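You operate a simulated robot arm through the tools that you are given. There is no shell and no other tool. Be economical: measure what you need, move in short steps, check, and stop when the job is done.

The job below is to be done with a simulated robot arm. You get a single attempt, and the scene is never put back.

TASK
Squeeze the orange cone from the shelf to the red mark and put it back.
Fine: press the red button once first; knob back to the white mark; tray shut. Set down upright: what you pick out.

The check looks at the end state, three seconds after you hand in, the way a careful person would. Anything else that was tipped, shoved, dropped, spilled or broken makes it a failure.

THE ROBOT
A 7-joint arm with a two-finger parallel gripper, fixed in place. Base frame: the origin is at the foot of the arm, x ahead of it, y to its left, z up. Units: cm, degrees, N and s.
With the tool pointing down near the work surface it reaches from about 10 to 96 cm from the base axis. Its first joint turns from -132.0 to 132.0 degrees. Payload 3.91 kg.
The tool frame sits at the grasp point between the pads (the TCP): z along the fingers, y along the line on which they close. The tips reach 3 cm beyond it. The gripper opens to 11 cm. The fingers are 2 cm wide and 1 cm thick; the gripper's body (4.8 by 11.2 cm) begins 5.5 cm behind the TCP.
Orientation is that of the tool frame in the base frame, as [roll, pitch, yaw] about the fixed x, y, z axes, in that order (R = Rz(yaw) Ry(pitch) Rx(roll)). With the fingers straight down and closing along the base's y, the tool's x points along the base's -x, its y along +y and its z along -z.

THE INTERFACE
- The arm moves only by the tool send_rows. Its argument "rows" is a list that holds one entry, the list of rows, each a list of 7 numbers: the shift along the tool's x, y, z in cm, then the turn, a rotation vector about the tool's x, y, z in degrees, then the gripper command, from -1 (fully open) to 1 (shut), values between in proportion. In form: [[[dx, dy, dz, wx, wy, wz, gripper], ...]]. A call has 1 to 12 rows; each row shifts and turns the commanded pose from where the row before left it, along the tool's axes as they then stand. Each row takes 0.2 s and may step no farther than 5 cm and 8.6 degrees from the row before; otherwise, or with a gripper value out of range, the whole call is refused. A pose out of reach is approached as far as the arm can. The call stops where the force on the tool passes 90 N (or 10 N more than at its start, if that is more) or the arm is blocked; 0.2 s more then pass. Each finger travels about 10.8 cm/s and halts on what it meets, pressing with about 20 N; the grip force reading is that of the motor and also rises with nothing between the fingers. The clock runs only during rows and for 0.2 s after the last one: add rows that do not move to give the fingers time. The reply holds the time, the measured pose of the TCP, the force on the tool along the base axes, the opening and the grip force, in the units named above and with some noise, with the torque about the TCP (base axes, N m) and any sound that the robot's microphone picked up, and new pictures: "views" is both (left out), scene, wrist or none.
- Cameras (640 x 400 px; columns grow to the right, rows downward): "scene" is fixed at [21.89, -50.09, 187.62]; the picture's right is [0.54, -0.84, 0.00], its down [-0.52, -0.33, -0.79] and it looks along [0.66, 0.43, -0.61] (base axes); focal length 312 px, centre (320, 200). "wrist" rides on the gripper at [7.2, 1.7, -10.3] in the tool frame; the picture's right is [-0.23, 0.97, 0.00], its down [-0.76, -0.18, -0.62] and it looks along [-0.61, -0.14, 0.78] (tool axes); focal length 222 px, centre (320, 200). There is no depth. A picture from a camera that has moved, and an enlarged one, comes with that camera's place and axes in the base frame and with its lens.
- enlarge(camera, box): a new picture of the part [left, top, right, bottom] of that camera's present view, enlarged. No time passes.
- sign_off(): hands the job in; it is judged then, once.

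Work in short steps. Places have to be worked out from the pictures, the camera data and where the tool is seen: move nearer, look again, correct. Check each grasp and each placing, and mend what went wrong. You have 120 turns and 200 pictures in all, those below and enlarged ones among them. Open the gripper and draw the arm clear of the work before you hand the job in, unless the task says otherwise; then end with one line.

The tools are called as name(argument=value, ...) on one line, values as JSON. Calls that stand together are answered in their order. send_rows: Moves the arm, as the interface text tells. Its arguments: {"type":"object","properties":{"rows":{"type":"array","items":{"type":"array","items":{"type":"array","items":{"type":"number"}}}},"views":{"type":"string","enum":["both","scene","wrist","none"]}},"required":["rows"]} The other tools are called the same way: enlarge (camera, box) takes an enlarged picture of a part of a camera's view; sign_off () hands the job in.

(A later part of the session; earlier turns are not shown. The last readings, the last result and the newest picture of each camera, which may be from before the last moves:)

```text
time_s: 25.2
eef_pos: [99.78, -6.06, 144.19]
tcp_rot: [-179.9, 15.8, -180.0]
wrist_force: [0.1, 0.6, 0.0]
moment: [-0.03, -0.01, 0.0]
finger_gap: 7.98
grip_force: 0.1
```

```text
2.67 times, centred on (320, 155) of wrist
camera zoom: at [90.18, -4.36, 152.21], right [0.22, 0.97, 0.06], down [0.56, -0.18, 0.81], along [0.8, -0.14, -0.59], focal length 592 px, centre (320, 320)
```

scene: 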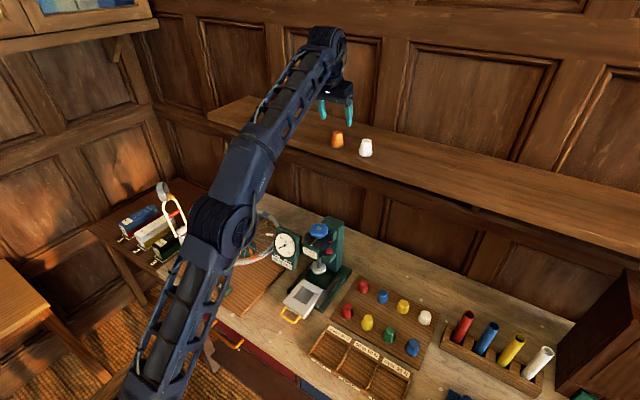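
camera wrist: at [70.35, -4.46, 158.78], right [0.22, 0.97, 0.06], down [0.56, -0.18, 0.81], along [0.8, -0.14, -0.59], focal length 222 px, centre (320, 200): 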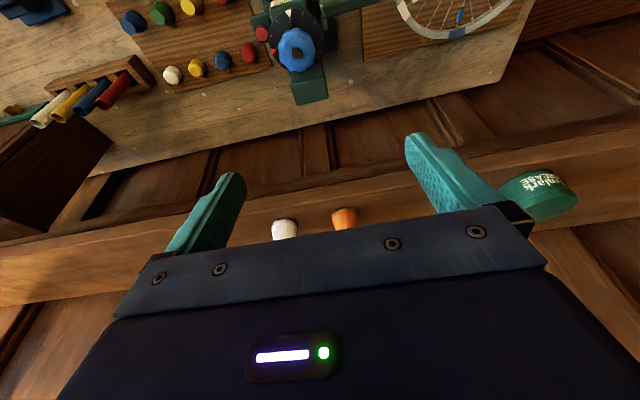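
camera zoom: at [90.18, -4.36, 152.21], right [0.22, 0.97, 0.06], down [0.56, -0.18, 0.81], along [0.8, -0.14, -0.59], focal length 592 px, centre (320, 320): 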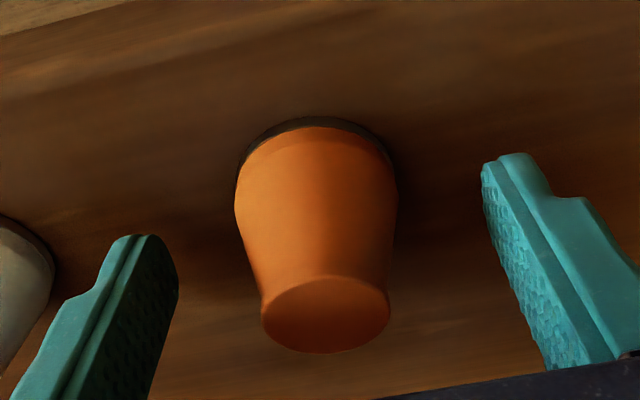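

Alignment looks good. Close the gripper.

send_rows(rows=[[[0, 0, 0, 0, 0, 0, 0], [0, 0, 0, 0, 0, 0, 0.3], [0, 0, 0, 0, 0, 0, 0.6], [0, 0, 0, 0, 0, 0, 0.6], [0, 0, 0, 0, 0, 0, 0.6]]], views="none")

enlarge(camera="scene", box=[310, 115, 374, 155])

enlarge(camera="wrist", box=[200, 80, 440, 230])

```text
time_s: 26.4
eef_pos: [99.88, -6.04, 144.09]
tcp_rot: [180.0, 15.8, 180.0]
wrist_force: [0.6, 0.4, 0.4]
moment: [-0.03, -0.04, 0.0]
finger_gap: 3.88
grip_force: 19.7
```

```text
10.00 times, centred on (342, 135) of scene
camera zoom: at [21.89, -50.09, 187.62], right [0.54, -0.84, 0.0], down [-0.52, -0.33, -0.79], along [0.66, 0.43, -0.61], focal length 3120 px, centre (100, 850)
```

zoom: 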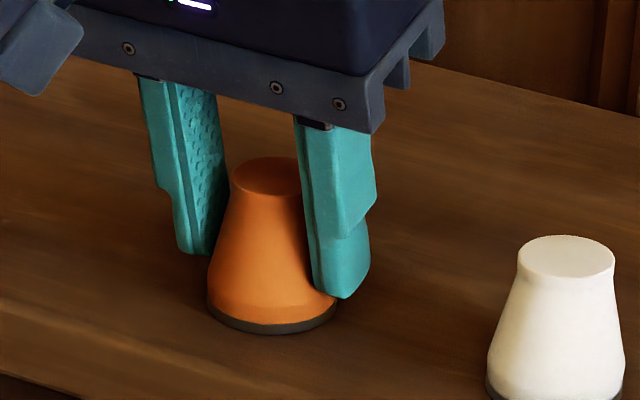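

```text
2.67 times, centred on (320, 155) of wrist
camera zoom: at [90.18, -4.35, 152.23], right [0.22, 0.97, 0.06], down [0.56, -0.18, 0.81], along [0.8, -0.14, -0.59], focal length 592 px, centre (320, 320)
```

zoom: 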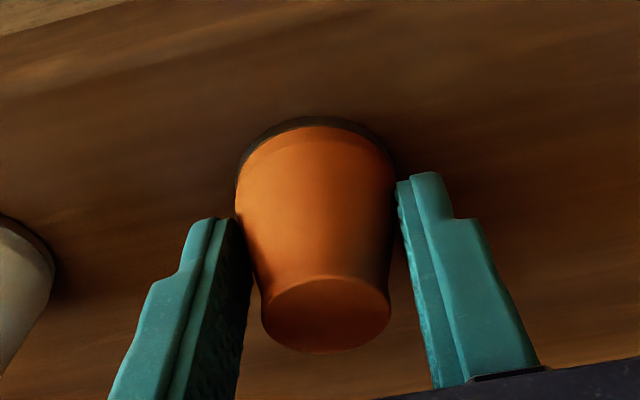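

Gripped at 3.88 cm. Lift gently and check.

send_rows(rows=[[[-0.14, 0, -0.48, 0, 0, 0, 0.8], [-0.27, 0, -0.96, 0, 0, 0, 0.8], [-0.27, 0, -0.96, 0, 0, 0, 0.8], [0, 0, 0, 0, 0, 0, 0.8]]], views="none")

enlarge(camera="scene", box=[310, 110, 374, 150])

enlarge(camera="wrist", box=[200, 80, 440, 230])

```text
time_s: 27.4
eef_pos: [99.78, -5.99, 146.91]
tcp_rot: [180.0, 15.8, 180.0]
wrist_force: [-0.7, 0.2, 0.1]
moment: [0.01, -0.01, -0.01]
finger_gap: 3.92
grip_force: 19.9
```

```text
10.00 times, centred on (342, 130) of scene
camera zoom: at [21.89, -50.09, 187.62], right [0.54, -0.84, 0.0], down [-0.52, -0.33, -0.79], along [0.66, 0.43, -0.61], focal length 3120 px, centre (100, 900)
```

zoom: 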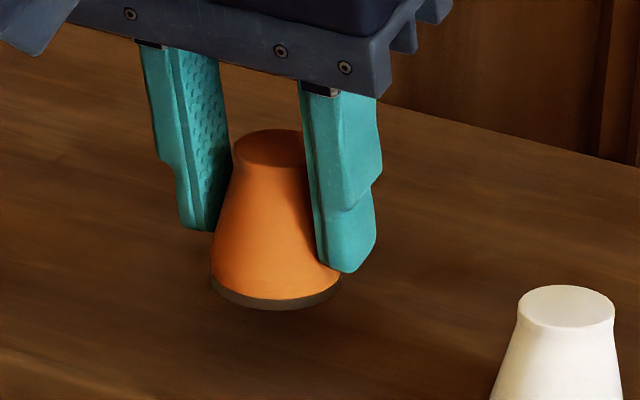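

```text
2.67 times, centred on (320, 155) of wrist
camera zoom: at [90.17, -4.4, 154.84], right [0.22, 0.97, 0.06], down [0.56, -0.18, 0.81], along [0.8, -0.14, -0.59], focal length 592 px, centre (320, 320)
```

zoom: 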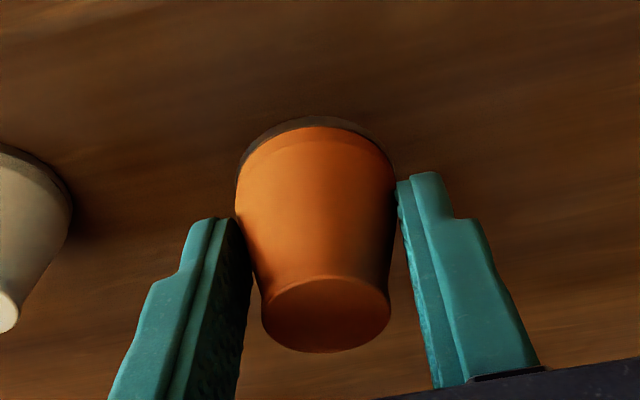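

Cone is held upright. Carry it up and back off the shelf, staying clear.

send_rows(rows=[[[-0.82, 0, -2.89, 0, 0, 0, 0.8], [4.62, 0, -1.31, 0, 0, 0, 0.8], [4.62, 0, -1.31, 0, 0, 0, 0.8], [4.62, 0, -1.31, 0, 0, 0, 0.8], [4.62, -0.5, -1.31, 0, 0, 0, 0.8], [4.62, -0.5, -1.31, 0, 0, 0, 0.8], [4.62, -0.5, -1.31, 0, 0, 0, 0.8], [4.62, -0.5, -1.31, 0, 0, 0, 0.8], [0, 0, 0, 0, 0, 0, 0.8]]], views="none")

send_rows(rows=[[[1.2, -0.1, 4.3, 0, 0, 0, 0.8], [1.2, -0.1, 4.3, 0, 0, 0, 0.8], [1.2, -0.1, 4.3, 0, 0, 0, 0.8], [1.2, -0.1, 4.3, 0, 0, 0, 0.8], [1.2, -0.1, 4.3, 0, 0, 0, 0.8], [1.2, -0.1, 4.3, 0, 0, 0, 0.8], [1.2, -0.1, 4.3, 0, 0, 0, 0.8], [1.2, -0.1, 4.3, 0, 0, 0, 0.8], [0, 0, 0, 0, 0, 0, 0.8]]])

```text
time_s: 29.4
eef_pos: [66.11, -8.18, 150.07]
tcp_rot: [-180.0, 15.8, 180.0]
wrist_force: [-0.6, -0.6, -0.4]
moment: [0.0, 0.01, 0.01]
finger_gap: 3.88
grip_force: 19.7
```

```text
time_s: 31.4
eef_pos: [66.38, -8.88, 114.2]
tcp_rot: [180.0, 15.8, 179.9]
wrist_force: [-0.1, -0.1, 0.0]
moment: [-0.04, -0.01, 0.0]
finger_gap: 3.9
grip_force: 19.8
camera wrist: at [56.66, -7.23, 122.22], right [0.22, 0.97, 0.06], down [0.56, -0.18, 0.81], along [0.8, -0.14, -0.59], focal length 222 px, centre (320, 200)
```

scene: 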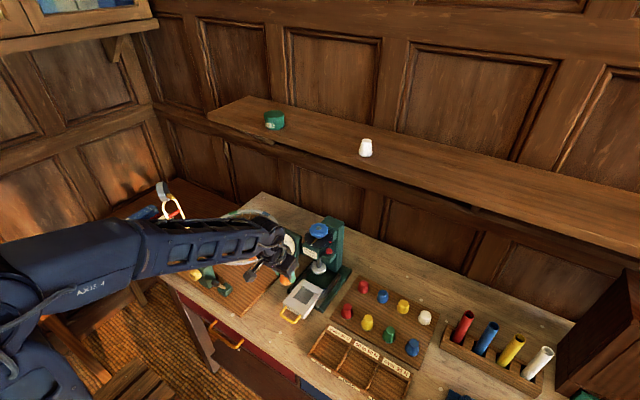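
wrist: 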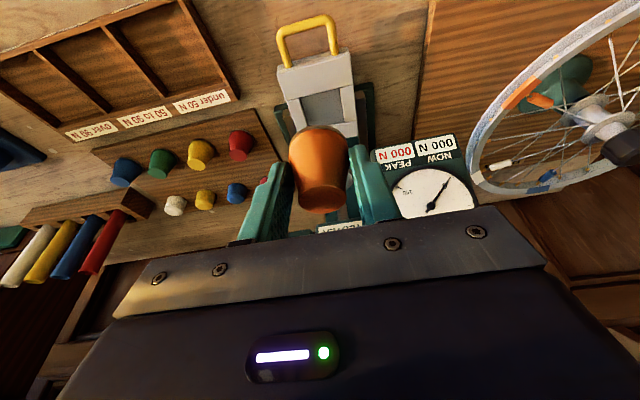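

send_rows(rows=[[[-1.45, 0, 4.29, 0, 0, 0, 0.8], [-1.45, 0, 4.29, 0, 0, 0, 0.8], [-1.45, 0, 4.29, 0, 0, 0, 0.8], [0, 0, 0, 0, 0, 0, 0.8]]], views="none")

enlarge(camera="scene", box=[272, 255, 352, 315])

enlarge(camera="wrist", box=[200, 50, 440, 200])

```text
time_s: 32.4
eef_pos: [73.94, -8.95, 102.86]
tcp_rot: [-179.9, 15.8, -179.9]
wrist_force: [-0.2, 1.1, -0.2]
moment: [0.04, -0.03, 0.0]
finger_gap: 3.89
grip_force: 19.7
```

```text
6.67 times, centred on (312, 285) of scene
camera zoom: at [21.89, -50.09, 187.62], right [0.54, -0.84, 0.0], down [-0.52, -0.33, -0.79], along [0.66, 0.43, -0.61], focal length 2080 px, centre (373, -367)
```

zoom: 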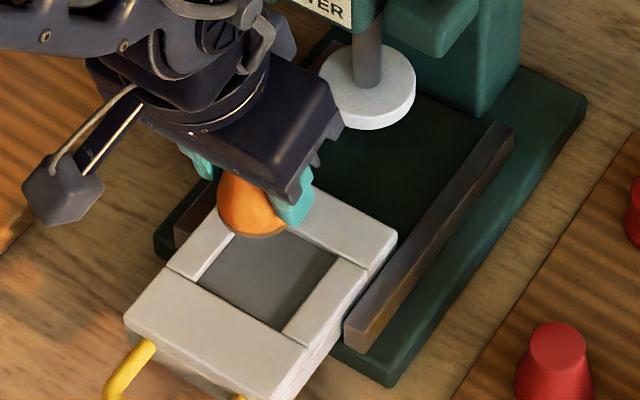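

```text
2.67 times, centred on (320, 125) of wrist
camera zoom: at [64.29, -7.37, 110.86], right [0.22, 0.97, 0.06], down [0.56, -0.18, 0.81], along [0.8, -0.14, -0.59], focal length 592 px, centre (320, 400)
```

zoom: 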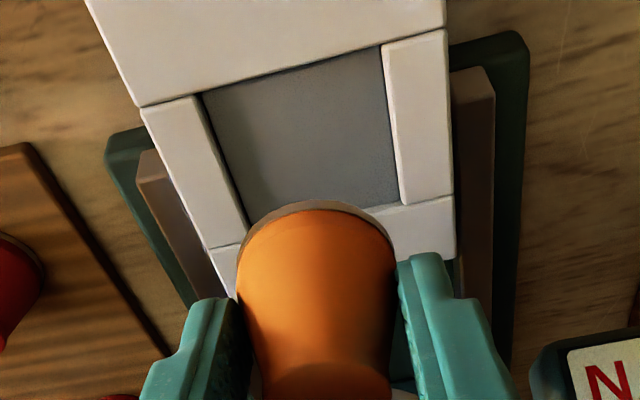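

Recess centre ≈ (74.9,-8.85) – cone needs +0.35 in x. Lower to just above the recess floor.

send_rows(rows=[[[0.4, 0, 2.7, 0, 0, 0, 0.8], [0.35, 0, 1.25, 0, 0, 0, 0.8], [0.3, 0, 1.0, 0, 0, 0, 0.8], [0, 0, 0, 0, 0, 0, 0.8]]], views="none")

enlarge(camera="scene", box=[272, 255, 336, 300])

enlarge(camera="wrist", box=[200, 70, 440, 220])

```text
time_s: 33.4
eef_pos: [74.29, -9.0, 97.87]
tcp_rot: [180.0, 15.8, -180.0]
wrist_force: [0.6, 0.3, -0.3]
moment: [-0.03, 0.01, 0.06]
finger_gap: 3.91
grip_force: 19.6
```

```text
8.89 times, centred on (304, 278) of scene
camera zoom: at [21.89, -50.09, 187.62], right [0.54, -0.84, 0.0], down [-0.52, -0.33, -0.79], along [0.66, 0.43, -0.61], focal length 2773 px, centre (462, -489)
```

zoom: 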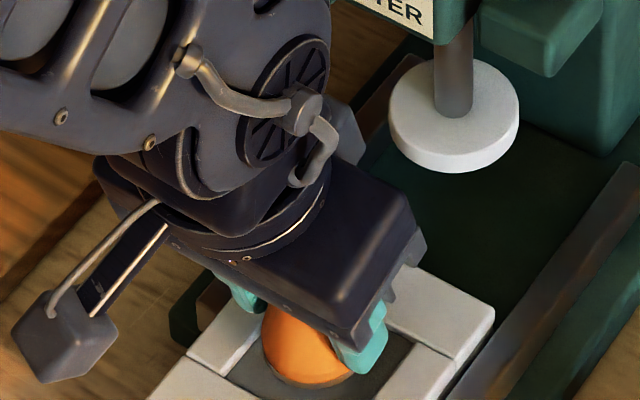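

```text
2.67 times, centred on (320, 145) of wrist
camera zoom: at [64.59, -7.25, 105.9], right [0.22, 0.97, 0.06], down [0.56, -0.18, 0.81], along [0.8, -0.14, -0.59], focal length 592 px, centre (320, 347)
```

zoom: 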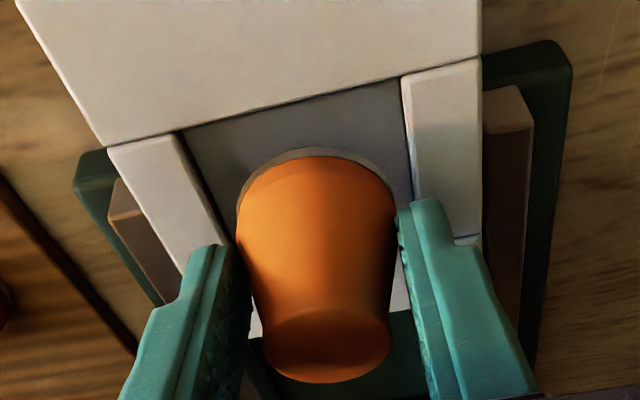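

Well centred in x; nudge −0.2 in y and lower gently the last 1.3 cm.

send_rows(rows=[[[0.11, -0.2, 0.38, 0, 0, 0, 0.8], [0.11, 0, 0.38, 0, 0, 0, 0.8], [0.08, 0, 0.29, 0, 0, 0, 0.8], [0, 0, 0, 0, 0, 0, 0.8]]], views="none")

enlarge(camera="wrist", box=[240, 80, 400, 180])

```text
time_s: 34.4
eef_pos: [74.41, -9.02, 96.73]
tcp_rot: [-180.0, 15.8, 179.9]
wrist_force: [0.8, 0.2, -0.1]
moment: [-0.02, 0.0, -0.01]
finger_gap: 3.9
grip_force: 20.1
```

```text
4.00 times, centred on (320, 130) of wrist
camera zoom: at [64.6, -7.39, 104.85], right [0.22, 0.97, 0.06], down [0.56, -0.18, 0.81], along [0.8, -0.14, -0.59], focal length 888 px, centre (320, 480)
```

zoom: 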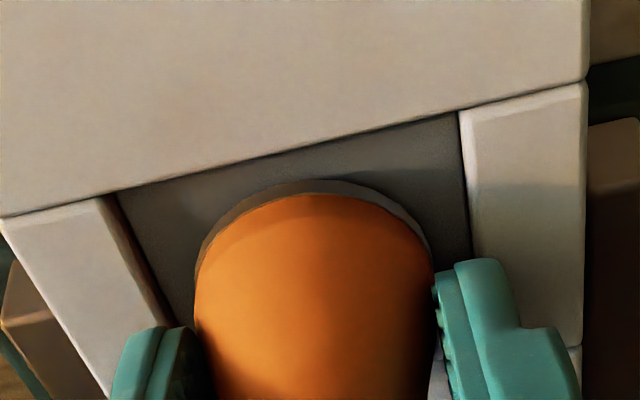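

send_rows(rows=[[[0.05, -0.1, 0.19, 0, 0, 0, 0.8], [0.05, 0, 0.19, 0, 0, 0, 0.8], [0, 0, 0, 0, 0, 0, 0.8]]], views="none")

```text
time_s: 35.2
eef_pos: [74.26, -9.16, 96.63]
tcp_rot: [-180.0, 16.0, -180.0]
wrist_force: [1.1, 2.7, 27.1]
moment: [0.11, -0.14, -0.01]
finger_gap: 3.91
grip_force: 20.3
```

Contact (27 N). Ease up slightly and release to about 5.6 cm.

send_rows(rows=[[[-0.07, 0, -0.25, 0, 0, 0, 0.8], [0, 0, 0, 0, 0, 0, 0.2], [0, 0, 0, 0, 0, 0, -0.02], [0, 0, 0, 0, 0, 0, -0.02]]], views="none")

enlarge(camera="wrist", box=[200, 70, 440, 220])

enlarge(camera="scene", box=[272, 255, 336, 300])

```text
time_s: 36.2
eef_pos: [74.24, -9.14, 96.6]
tcp_rot: [180.0, 15.9, -180.0]
wrist_force: [-0.4, 0.4, 0.6]
moment: [0.0, 0.0, -0.02]
finger_gap: 5.61
grip_force: 0.1
```

```text
2.67 times, centred on (320, 145) of wrist
camera zoom: at [64.58, -7.54, 104.71], right [0.22, 0.97, 0.06], down [0.56, -0.18, 0.81], along [0.8, -0.14, -0.59], focal length 592 px, centre (320, 347)
```

zoom: 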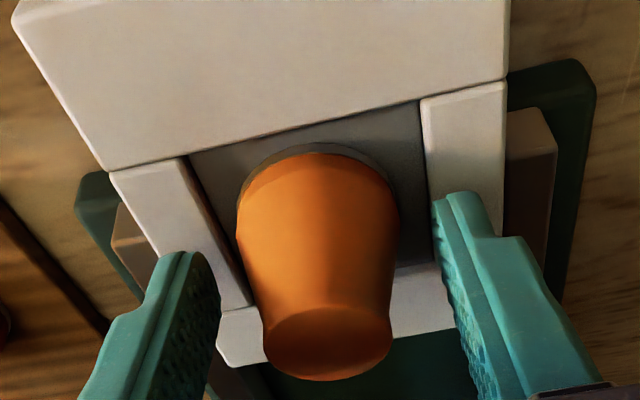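

```text
8.89 times, centred on (304, 278) of scene
camera zoom: at [21.89, -50.09, 187.62], right [0.54, -0.84, 0.0], down [-0.52, -0.33, -0.79], along [0.66, 0.43, -0.61], focal length 2773 px, centre (462, -489)
```

zoom: 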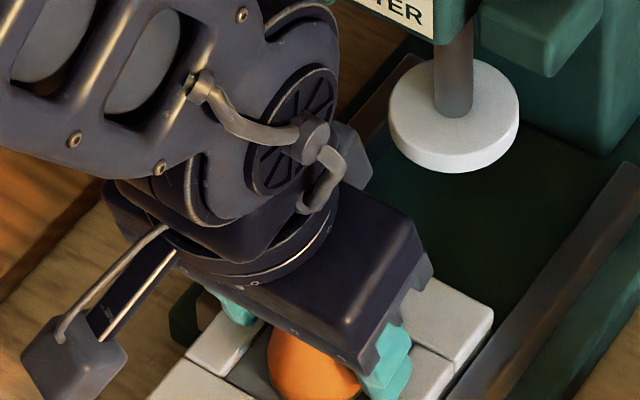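

Released, cone stands in the recess. Lift off, close the fingers and return above the handle opening.

send_rows(rows=[[[-0.54, 0, -1.92, 0, 0, 0, -0.02], [-0.82, 0, -2.89, 0, 0, 0, -0.02], [-1.09, 0, -3.85, 0, 0, 0, -0.02], [-0.54, 0, -1.92, 0, 0, 0, -0.02], [3.72, -0.3, -1.05, 0, 0, 0, 0.5], [3.72, -0.3, -1.05, 0, 0, 0, 1], [1.09, 0, 3.85, 0, 0, 0, 1], [1.09, 0, 3.85, 0, 0, 0, 1], [0, 0, 0, 0, 0, 0, 1]]], views="none")

enlarge(camera="wrist", box=[200, 60, 440, 210])

enlarge(camera="scene", box=[262, 240, 352, 316])

```text
time_s: 38.2
eef_pos: [66.3, -9.83, 99.86]
tcp_rot: [180.0, 15.9, 180.0]
wrist_force: [-0.2, 0.0, 0.0]
moment: [-0.02, -0.02, 0.01]
finger_gap: 0.01
grip_force: 20.3
```

```text
2.67 times, centred on (320, 135) of wrist
camera zoom: at [56.7, -8.19, 107.82], right [0.22, 0.97, 0.06], down [0.56, -0.18, 0.81], along [0.8, -0.14, -0.59], focal length 592 px, centre (320, 373)
```

zoom: 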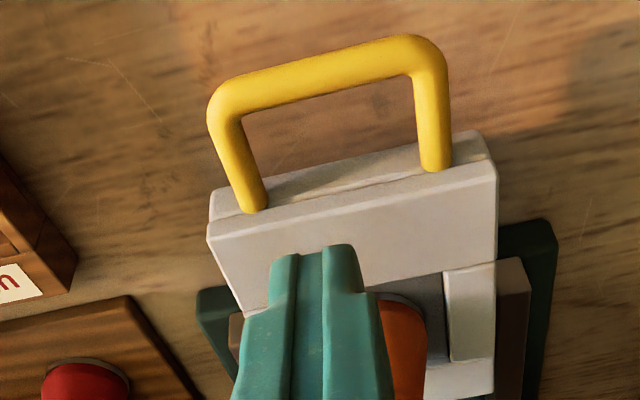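

```text
5.26 times, centred on (307, 278) of scene
camera zoom: at [21.89, -50.09, 187.62], right [0.54, -0.84, 0.0], down [-0.52, -0.33, -0.79], along [0.66, 0.43, -0.61], focal length 1642 px, centre (388, -210)
```

zoom: 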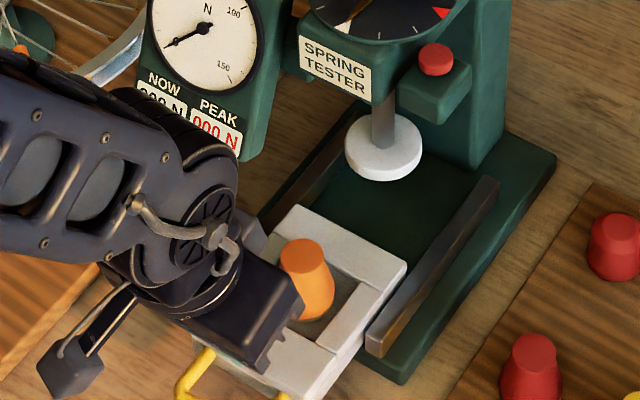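

Bar now at x≈64.95; the tips at x≈67.1 fit. Lower into the U.

send_rows(rows=[[[0.7, 0.1, 2.65, 0, 0, 0, 1], [0.4, 0, 1.35, 0, 0, 0, 1], [0.36, 0, 1.3, 0, 0, 0, 1], [0, 0, 0, 0, 0, 0, 1]]], views="none")

enlarge(camera="wrist", box=[200, 60, 440, 210])

```text
time_s: 39.2
eef_pos: [66.44, -9.81, 94.28]
tcp_rot: [-179.9, 15.8, 180.0]
wrist_force: [-1.1, -0.6, -0.2]
moment: [0.0, 0.0, -0.03]
finger_gap: 0.01
grip_force: 20.2
```

```text
2.67 times, centred on (320, 135) of wrist
camera zoom: at [56.73, -8.14, 102.29], right [0.22, 0.97, 0.06], down [0.56, -0.18, 0.81], along [0.8, -0.14, -0.59], focal length 592 px, centre (320, 373)
```

zoom: 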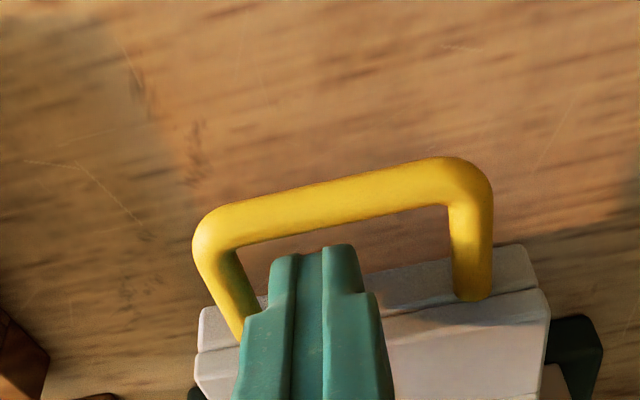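

Push the tray in gently, +x.

send_rows(rows=[[[-0.5, 0, 0.14, 0, 0, 0, 1], [-0.6, 0, 0.17, 0, 0, 0, 1], [-0.7, 0, 0.2, 0, 0, 0, 1], [-0.77, 0, 0.22, 0, 0, 0, 1], [-0.77, 0, 0.22, 0, 0, 0, 1], [-0.77, 0, 0.22, 0, 0, 0, 1], [-0.77, 0, 0.22, 0, 0, 0, 1], [-0.77, 0, 0.22, 0, 0, 0, 1], [-0.7, 0, 0.2, 0, 0, 0, 1], [0, 0, 0, 0, 0, 0, 1]]], views="none")

enlarge(camera="scene", box=[262, 240, 352, 316])

```text
time_s: 41.4
eef_pos: [73.21, -9.81, 94.03]
tcp_rot: [-180.0, 15.8, -180.0]
wrist_force: [0.2, -0.1, -0.1]
moment: [0.02, -0.01, 0.0]
finger_gap: 0.0
grip_force: 19.9
```

```text
5.26 times, centred on (307, 278) of scene
camera zoom: at [21.89, -50.09, 187.62], right [0.54, -0.84, 0.0], down [-0.52, -0.33, -0.79], along [0.66, 0.43, -0.61], focal length 1642 px, centre (388, -210)
```

zoom: 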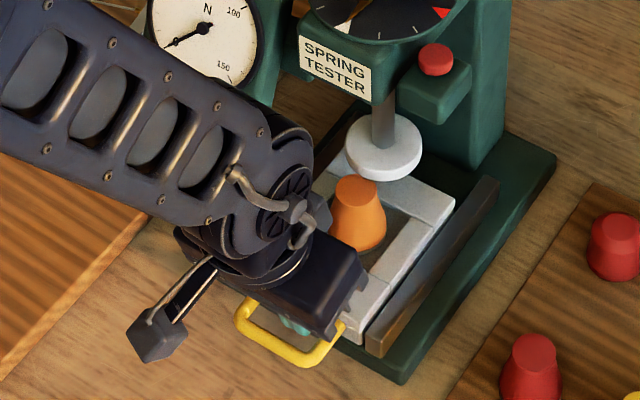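

send_rows(rows=[[[-0.5, 0, 0.12, 0, 0, 0, 1], [-0.5, 0, 0.12, 0, 0, 0, 1], [-0.5, 0, 0.12, 0, 0, 0, 1], [0, 0, 0, 0, 0, 0, 1]]], views="none")

enlarge(camera="scene", box=[290, 250, 354, 290])

```text
time_s: 42.4
eef_pos: [74.83, -9.66, 94.28]
tcp_rot: [-180.0, 15.8, -180.0]
wrist_force: [-0.3, -0.4, 0.9]
moment: [-0.01, 0.05, -0.02]
finger_gap: 0.0
grip_force: 19.8
```

```text
10.00 times, centred on (322, 270) of scene
camera zoom: at [21.89, -50.09, 187.62], right [0.54, -0.84, 0.0], down [-0.52, -0.33, -0.79], along [0.66, 0.43, -0.61], focal length 3120 px, centre (300, -500)
```

zoom: 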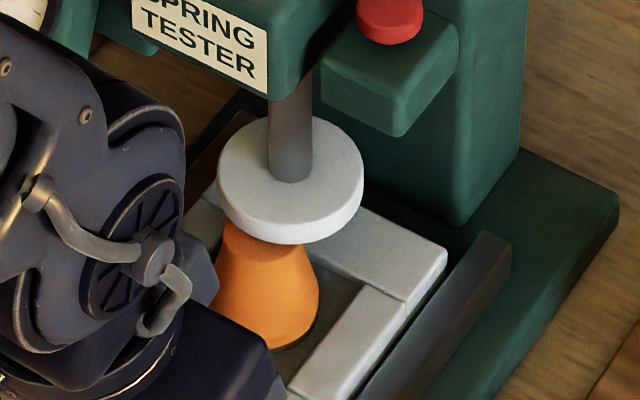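

The cone passes under the platen without contact. Continue until shut.

send_rows(rows=[[[-0.4, 0, 0.11, 0, 0, 0, 1], [-0.4, 0, 0.11, 0, 0, 0, 1], [-0.4, 0, 0.11, 0, 0, 0, 1], [0, 0, 0, 0, 0, 0, 1]]], views="none")

enlarge(camera="scene", box=[280, 250, 360, 300])

```text
time_s: 43.5
eef_pos: [75.46, -9.68, 93.95]
tcp_rot: [-179.8, 15.1, -179.8]
wrist_force: [-17.9, -0.2, -7.5]
moment: [-0.43, -1.32, 0.99]
finger_gap: 0.02
grip_force: 19.9
stopped in row 4: the force on the tool passed its limit at 92 N (the readings are from after the stop); the commanded pose is now the measured one
```

```text
8.00 times, centred on (320, 275) of scene
camera zoom: at [21.89, -50.09, 187.62], right [0.54, -0.84, 0.0], down [-0.52, -0.33, -0.79], along [0.66, 0.43, -0.61], focal length 2496 px, centre (320, -400)
```

zoom: 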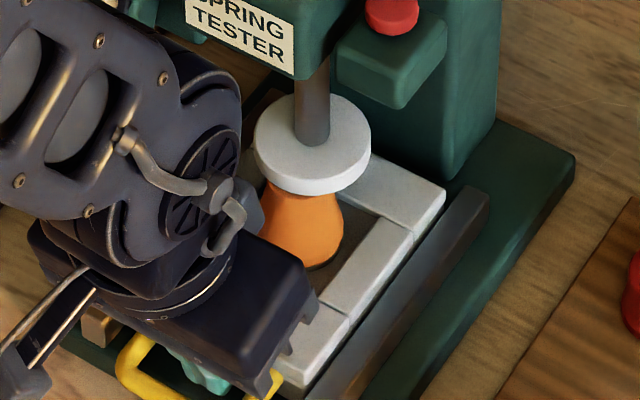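

The residual torque shows the gripper body touched the gauge box, not the cone. I back off, lift out and check the gauge; I'll push on the outside of the handle bar instead.

send_rows(rows=[[[0.38, 0, -0.11, 0, 0, 0, 1], [0, 0, 0, 0, 0.7, 0, 1], [-0.54, 0, -1.92, 0, 0, 0, 1], [-0.54, 0, -1.92, 0, 0, 0, 1], [3.85, 0.4, -1.09, 0, 0, 0, 1], [3.85, 0.4, -1.09, 0, 0, 0, 1], [0, 0, 0, 0, 0, 0, 1]]], views="wrist")

enlarge(camera="scene", box=[260, 220, 356, 300])

enlarge(camera="wrist", box=[220, 90, 460, 240])

```text
time_s: 45.1
eef_pos: [67.42, -8.77, 98.19]
tcp_rot: [-179.9, 14.6, -179.8]
wrist_force: [-0.3, 0.0, -0.4]
moment: [-0.01, 0.0, -0.01]
finger_gap: 0.0
grip_force: 20.0
camera wrist: at [57.9, -7.18, 106.43], right [0.22, 0.97, 0.06], down [0.58, -0.18, 0.8], along [0.79, -0.14, -0.6], focal length 222 px, centre (320, 200)
```

wrist: 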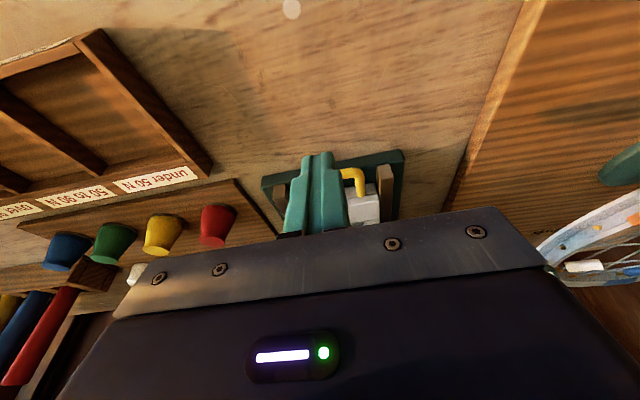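

```text
5.00 times, centred on (308, 260) of scene
camera zoom: at [21.89, -50.09, 187.62], right [0.54, -0.84, 0.0], down [-0.52, -0.33, -0.79], along [0.66, 0.43, -0.61], focal length 1560 px, centre (380, -100)
```

zoom: 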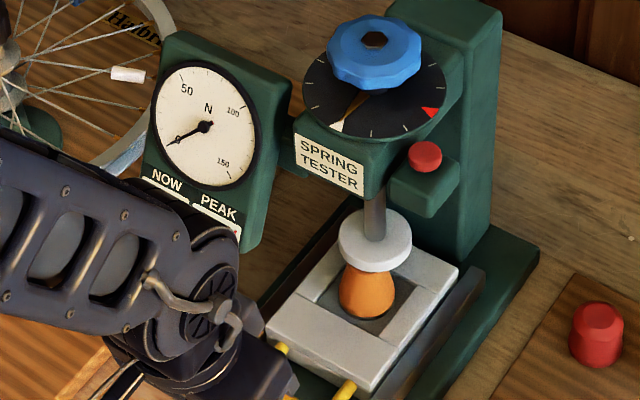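

```text
2.67 times, centred on (340, 165) of wrist
camera zoom: at [57.9, -7.18, 106.43], right [0.22, 0.97, 0.06], down [0.58, -0.18, 0.8], along [0.79, -0.14, -0.6], focal length 592 px, centre (267, 293)
```

zoom: 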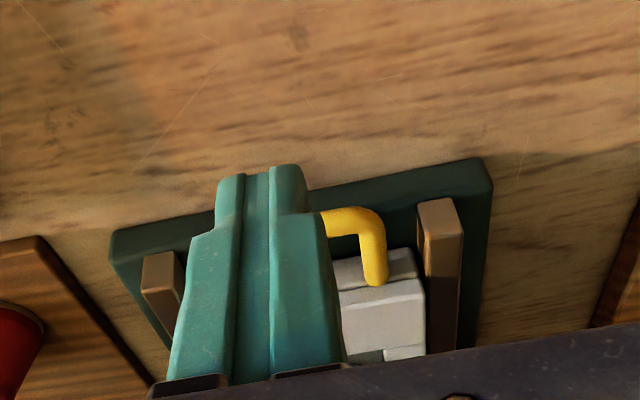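

The gauge is unmoved and the cone stands fine. The handle bar is at x≈73.2; I lower in front of it and push on it from outside.

send_rows(rows=[[[1.0, -0.1, 3.87, 0, 0, 0, 1], [-1.5, 0, 0.38, 0, 0, 0, 1], [-1.5, 0, 0.38, 0, 0, 0, 1], [-0.5, 0, 0.12, 0, 0, 0, 1], [-0.3, 0, 0.08, 0, 0, 0, 1], [0, 0, 0, 0, 0, 0, 1]]], views="none")

enlarge(camera="scene", box=[280, 250, 360, 300])

```text
time_s: 46.5
eef_pos: [71.21, -8.93, 94.22]
tcp_rot: [-179.9, 14.6, -179.8]
wrist_force: [-0.6, 0.5, -0.5]
moment: [-0.01, 0.0, 0.0]
finger_gap: 0.01
grip_force: 20.0
```

```text
8.00 times, centred on (320, 275) of scene
camera zoom: at [21.89, -50.09, 187.62], right [0.54, -0.84, 0.0], down [-0.52, -0.33, -0.79], along [0.66, 0.43, -0.61], focal length 2496 px, centre (320, -400)
```

zoom: 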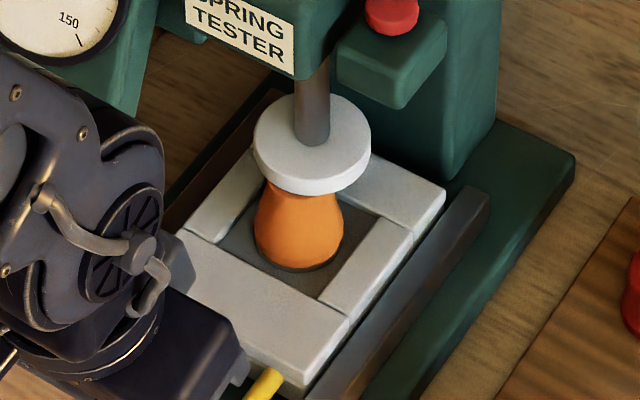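

send_rows(rows=[[[-0.3, 0, 0.08, 0, 0, 0, 1], [-0.3, 0, 0.08, 0, 0, 0, 1], [-0.3, 0, 0.08, 0, 0, 0, 1], [0, 0, 0, 0, 0, 0, 1]]], views="none")

enlarge(camera="scene", box=[280, 250, 360, 300])

```text
time_s: 47.5
eef_pos: [72.21, -8.96, 94.41]
tcp_rot: [-179.8, 14.5, -179.8]
wrist_force: [0.6, 0.0, 0.0]
moment: [-0.02, 0.0, 0.0]
finger_gap: 0.02
grip_force: 19.7
```

```text
8.00 times, centred on (320, 275) of scene
camera zoom: at [21.89, -50.09, 187.62], right [0.54, -0.84, 0.0], down [-0.52, -0.33, -0.79], along [0.66, 0.43, -0.61], focal length 2496 px, centre (320, -400)
```

zoom: 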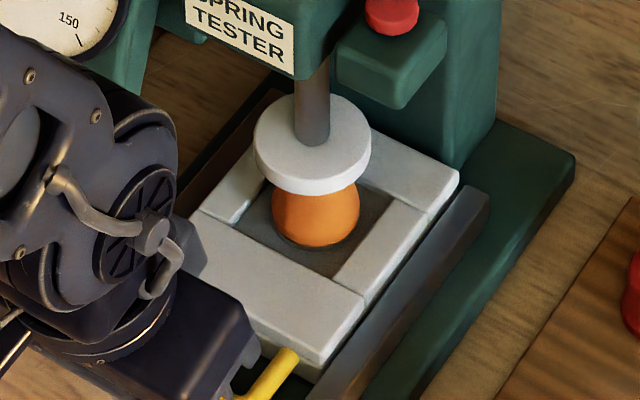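

Tray corner is back at its original shut position; a small extra push to confirm the stop.

send_rows(rows=[[[-0.2, 0, 0.05, 0, 0, 0, 1], [-0.15, 0, 0.04, 0, 0, 0, 1]]], views="none")

enlarge(camera="scene", box=[280, 250, 360, 300])

```text
time_s: 48.1
eef_pos: [72.45, -8.9, 94.18]
tcp_rot: [-180.0, 14.5, -179.8]
wrist_force: [0.4, 0.3, -0.7]
moment: [-0.01, 0.02, -0.02]
finger_gap: 0.0
grip_force: 20.4
```

```text
8.00 times, centred on (320, 275) of scene
camera zoom: at [21.89, -50.09, 187.62], right [0.54, -0.84, 0.0], down [-0.52, -0.33, -0.79], along [0.66, 0.43, -0.61], focal length 2496 px, centre (320, -400)
```

zoom: 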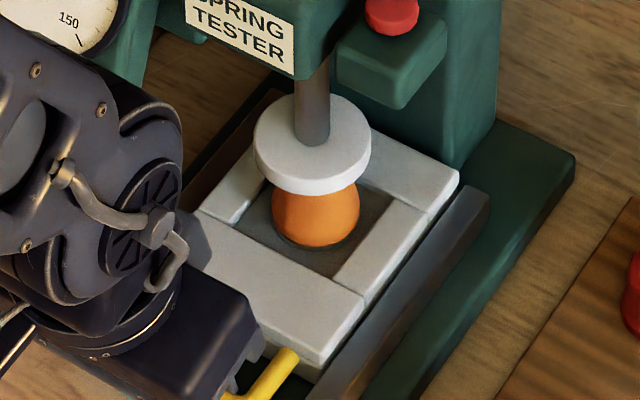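

send_rows(rows=[[[-0.2, 0, 0.05, 0, 0, 0, 1], [-0.2, 0, 0.05, 0, 0, 0, 1]]], views="none")

```text
time_s: 48.7
eef_pos: [72.76, -8.86, 94.23]
tcp_rot: [-179.9, 14.6, -179.7]
wrist_force: [-20.0, 0.3, 2.6]
moment: [0.04, 0.48, 0.04]
finger_gap: 0.02
grip_force: 19.9
```

Tray is firmly shut (20 N at the stop). Back off, rise, straighten, open, and look at the knob.

send_rows(rows=[[[2.9, 0, -0.76, 0, 0, 0, 1], [0.3, 0, -2.5, 0, 0, 0, 1], [-1.13, 0.6, -4.36, 0, 0, 0, 1], [-1.13, 0.6, -4.36, 0, 0, 0, 1], [-1.13, 0.6, -4.36, 0, 0, 0, 1], [-1.13, 0.6, -4.36, 0, 0, 0, 1], [-1.13, 0.6, -4.36, 0, 0, 0, 1], [-1.13, 0.6, -4.36, 0, 0, 0, 1], [-1.13, 0.6, -4.36, 0, 7.3, 0, 0], [-0.5, 0, -4.36, 0, 7.3, 0, -0.4], [0, 0, 0, 0, 0, 0, -0.4]]], views="wrist")

enlarge(camera="wrist", box=[240, 120, 400, 220])

enlarge(camera="scene", box=[280, 205, 360, 255])

```text
time_s: 51.1
eef_pos: [68.92, -4.61, 132.69]
tcp_rot: [-179.9, 0.0, -179.8]
wrist_force: [-0.4, 0.3, 0.1]
moment: [0.02, 0.04, 0.0]
finger_gap: 7.73
grip_force: 0.0
camera wrist: at [61.85, -2.99, 143.11], right [0.22, 0.97, 0.0], down [0.76, -0.17, 0.62], along [0.61, -0.14, -0.78], focal length 222 px, centre (320, 200)
```

wrist: 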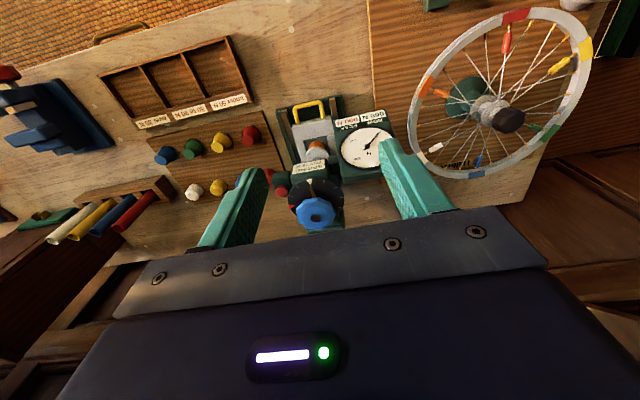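

```text
4.00 times, centred on (320, 170) of wrist
camera zoom: at [61.85, -2.99, 143.11], right [0.22, 0.97, 0.0], down [0.76, -0.17, 0.62], along [0.61, -0.14, -0.78], focal length 888 px, centre (320, 320)
```

zoom: 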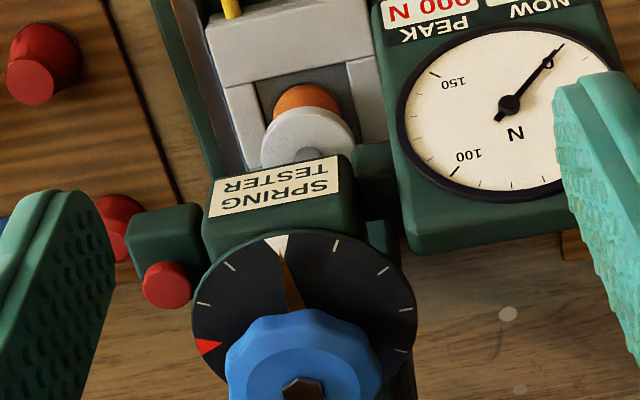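

```text
8.00 times, centred on (320, 230) of scene
camera zoom: at [21.89, -50.09, 187.62], right [0.54, -0.84, 0.0], down [-0.52, -0.33, -0.79], along [0.66, 0.43, -0.61], focal length 2496 px, centre (320, -40)
```

zoom: 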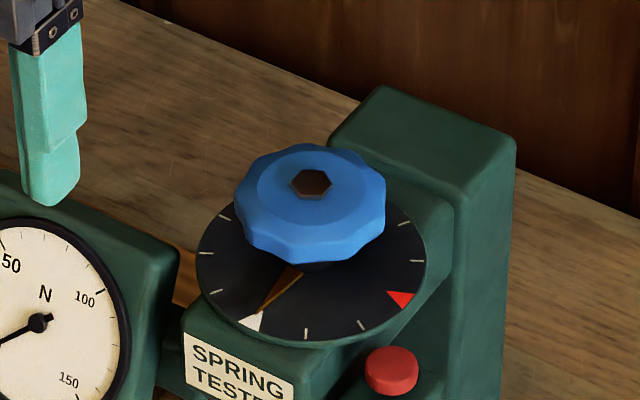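

Cone sits under the platen. Go above the knob axis (84.6,-8.7) and pre-turn the wrist 45° clockwise (seen from above), so the 90° turn is centred.

send_rows(rows=[[[-3.9, -1.02, 0, 0, 0, 0, -0.55], [-3.9, -1.02, 0, 0, 0, 0, -0.55], [-3.9, -1.02, 0, 0, 0, 0, -0.55], [-3.9, -1.02, 0, 0, 0, 0, -0.55], [0, 0, 0, 0, 0, 7.5, -0.55], [0, 0, 0, 0, 0, 7.5, -0.55], [0, 0, 0, 0, 0, 7.5, -0.55], [0, 0, 0, 0, 0, 7.5, -0.55], [0, 0, 0, 0, 0, 7.5, -0.55], [0, 0, 0, 0, 0, 7.5, -0.55], [0, 0, 0, 0, 0, 0, -0.55]]], views="wrist")

enlarge(camera="scene", box=[280, 190, 360, 240])

enlarge(camera="wrist", box=[220, 90, 420, 215])

```text
time_s: 53.5
eef_pos: [84.57, -8.83, 132.56]
tcp_rot: [-180.0, 0.2, 135.2]
wrist_force: [-0.3, -0.3, 0.4]
moment: [-0.02, 0.02, 0.01]
finger_gap: 8.54
grip_force: 0.0
camera wrist: at [80.75, -2.45, 142.93], right [0.85, 0.53, 0.0], down [0.41, -0.66, 0.62], along [0.33, -0.53, -0.78], focal length 222 px, centre (320, 200)
```

wrist: 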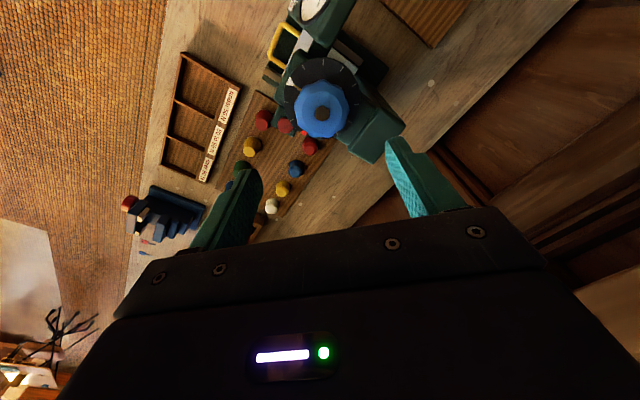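

```text
8.00 times, centred on (320, 215) of scene
camera zoom: at [21.89, -50.09, 187.62], right [0.54, -0.84, 0.0], down [-0.52, -0.33, -0.79], along [0.66, 0.43, -0.61], focal length 2496 px, centre (320, 80)
```

zoom: 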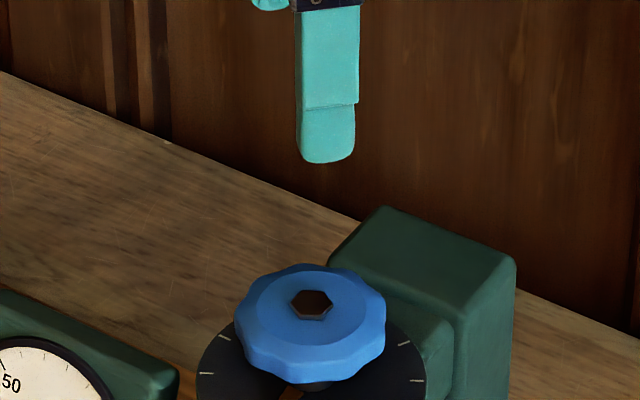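

```text
3.20 times, centred on (320, 152) of wrist
camera zoom: at [80.75, -2.45, 142.93], right [0.85, 0.53, 0.0], down [0.41, -0.66, 0.62], along [0.33, -0.53, -0.78], focal length 711 px, centre (320, 352)
```

zoom: 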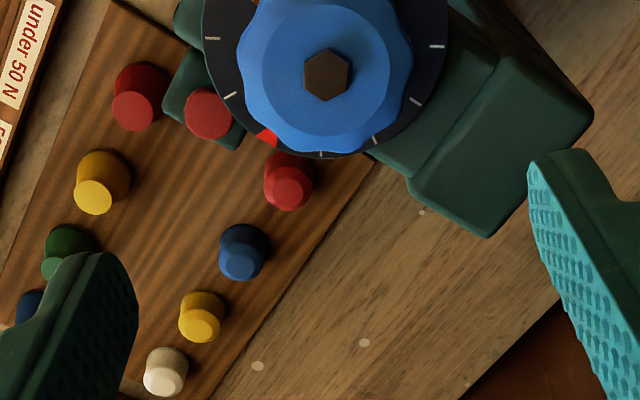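

Knob axis refined to about (84.85,-8.75). Lower the open fingers around it.

send_rows(rows=[[[-0.14, 0.25, 0, 0, 0, 0, -0.55], [0, 0, 4, 0, 0, 0, -0.55], [0, 0, 4, 0, 0, 0, -0.55], [0, 0, 3, 0, 0, 0, -0.55], [0, 0, 0, 0, 0, 0, -0.55]]], views="none")

enlarge(camera="scene", box=[280, 200, 360, 250])

enlarge(camera="wrist", box=[220, 90, 420, 215])

```text
time_s: 54.7
eef_pos: [84.75, -8.46, 121.45]
tcp_rot: [-180.0, 0.1, 135.1]
wrist_force: [-0.2, -0.9, -1.1]
moment: [0.01, -0.01, -0.02]
finger_gap: 8.53
grip_force: 0.0
```

```text
8.00 times, centred on (320, 225) of scene
camera zoom: at [21.89, -50.09, 187.62], right [0.54, -0.84, 0.0], down [-0.52, -0.33, -0.79], along [0.66, 0.43, -0.61], focal length 2496 px, centre (320, 0)
```

zoom: 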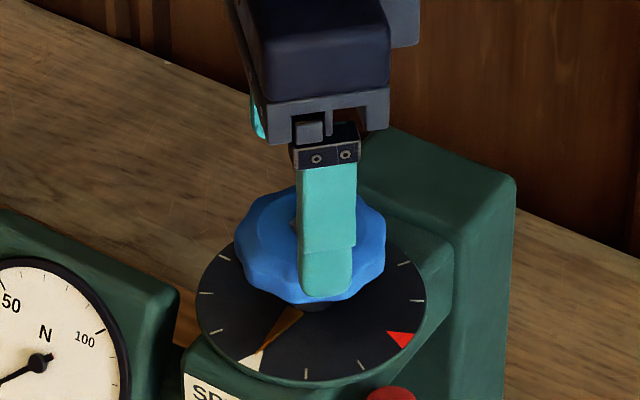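

```text
3.20 times, centred on (320, 152) of wrist
camera zoom: at [80.92, -2.32, 131.83], right [0.85, 0.53, 0.0], down [0.41, -0.66, 0.62], along [0.33, -0.53, -0.78], focal length 711 px, centre (320, 352)
```

zoom: 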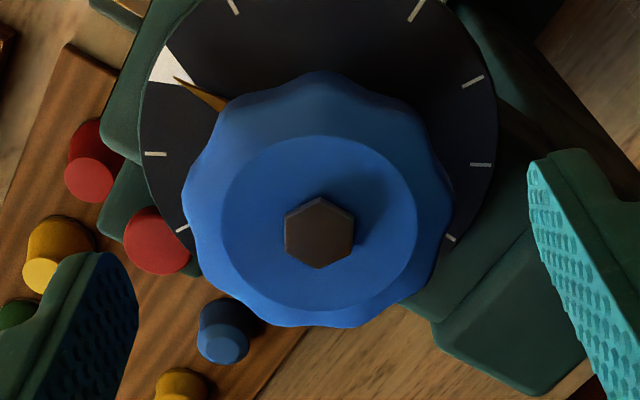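

send_rows(rows=[[[-0.29, -0.08, 0, 0, 0, 0, -0.55], [0, 0, 1.5, 0, 0, 0, -0.55], [0, 0, 1.3, 0, 0, 0, -0.55], [0, 0, 0, 0, 0, 0, -0.55]]], views="none")

enlarge(camera="scene", box=[280, 200, 360, 250])

enlarge(camera="wrist", box=[220, 90, 420, 215])

```text
time_s: 55.7
eef_pos: [84.85, -9.02, 118.69]
tcp_rot: [-180.0, 0.1, 135.1]
wrist_force: [0.0, 0.5, -0.7]
moment: [0.0, 0.0, 0.0]
finger_gap: 8.54
grip_force: 0.1
```

```text
8.00 times, centred on (320, 225) of scene
camera zoom: at [21.89, -50.09, 187.62], right [0.54, -0.84, 0.0], down [-0.52, -0.33, -0.79], along [0.66, 0.43, -0.61], focal length 2496 px, centre (320, 0)
```

zoom: 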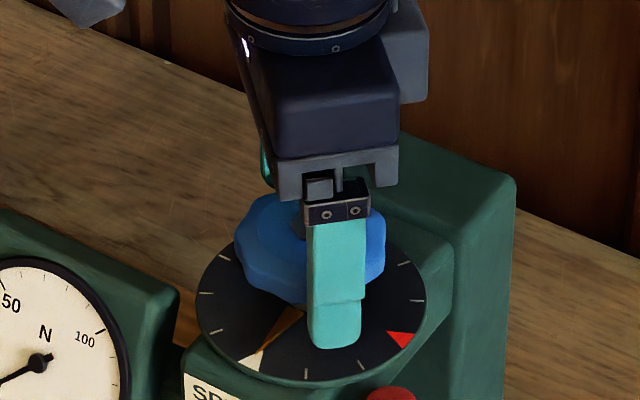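

```text
3.20 times, centred on (320, 152) of wrist
camera zoom: at [81.05, -2.69, 129.11], right [0.85, 0.53, 0.0], down [0.41, -0.66, 0.62], along [0.33, -0.53, -0.78], focal length 711 px, centre (320, 352)
```

zoom: 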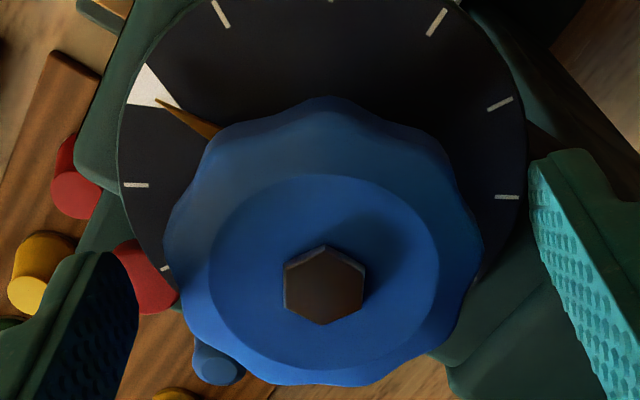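

Small recentering (+0.3 in y), then close on the knob.

send_rows(rows=[[[0.15, 0.18, 0, 0, 0, 0, -0.3], [0, 0, 0, 0, 0, 0, 0], [0, 0, 0, 0, 0, 0, 0.3], [0, 0, 0, 0, 0, 0, 0.6], [0, 0, 0, 0, 0, 0, 0.8], [0, 0, 0, 0, 0, 0, 0.8]]], views="none")

enlarge(camera="scene", box=[260, 200, 360, 280])

enlarge(camera="wrist", box=[220, 90, 420, 215])

```text
time_s: 57.1
eef_pos: [84.74, -8.94, 118.79]
tcp_rot: [-179.9, 0.1, 135.1]
wrist_force: [-22.7, -15.4, -5.1]
moment: [-0.45, 0.89, -0.17]
finger_gap: 6.17
grip_force: 45.1
```

```text
5.00 times, centred on (310, 240) of scene
camera zoom: at [21.89, -50.09, 187.62], right [0.54, -0.84, 0.0], down [-0.52, -0.33, -0.79], along [0.66, 0.43, -0.61], focal length 1560 px, centre (370, 0)
```

zoom: 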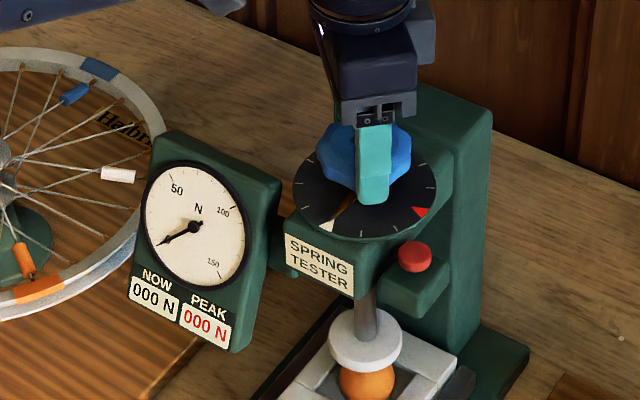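

```text
3.20 times, centred on (320, 152) of wrist
camera zoom: at [80.99, -2.55, 129.1], right [0.85, 0.53, 0.0], down [0.41, -0.66, 0.62], along [0.33, -0.53, -0.78], focal length 711 px, centre (320, 352)
```

zoom: 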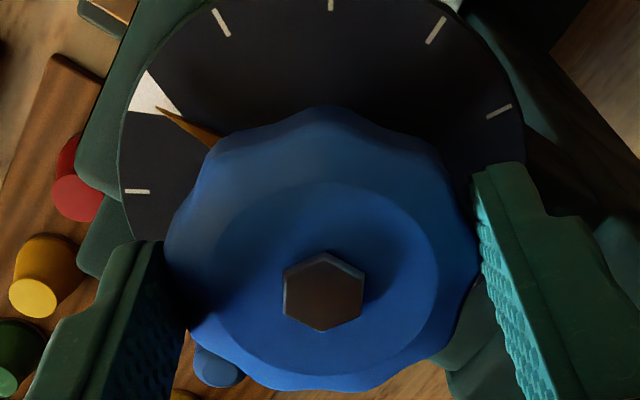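

Gripped (6.17 cm) with a side load of ~27 N along −tool‑y; shift −0.15 that way to relieve.

send_rows(rows=[[[0, -0.15, 0, 0, 0, 0, 0.8], [0, 0, 0, 0, 0, 0, 0.8]]], views="none")

```text
time_s: 57.7
eef_pos: [84.79, -8.81, 118.63]
tcp_rot: [180.0, 0.1, 135.2]
wrist_force: [-9.8, -7.9, -4.9]
moment: [0.31, 0.81, -0.19]
finger_gap: 6.19
grip_force: 44.9
```

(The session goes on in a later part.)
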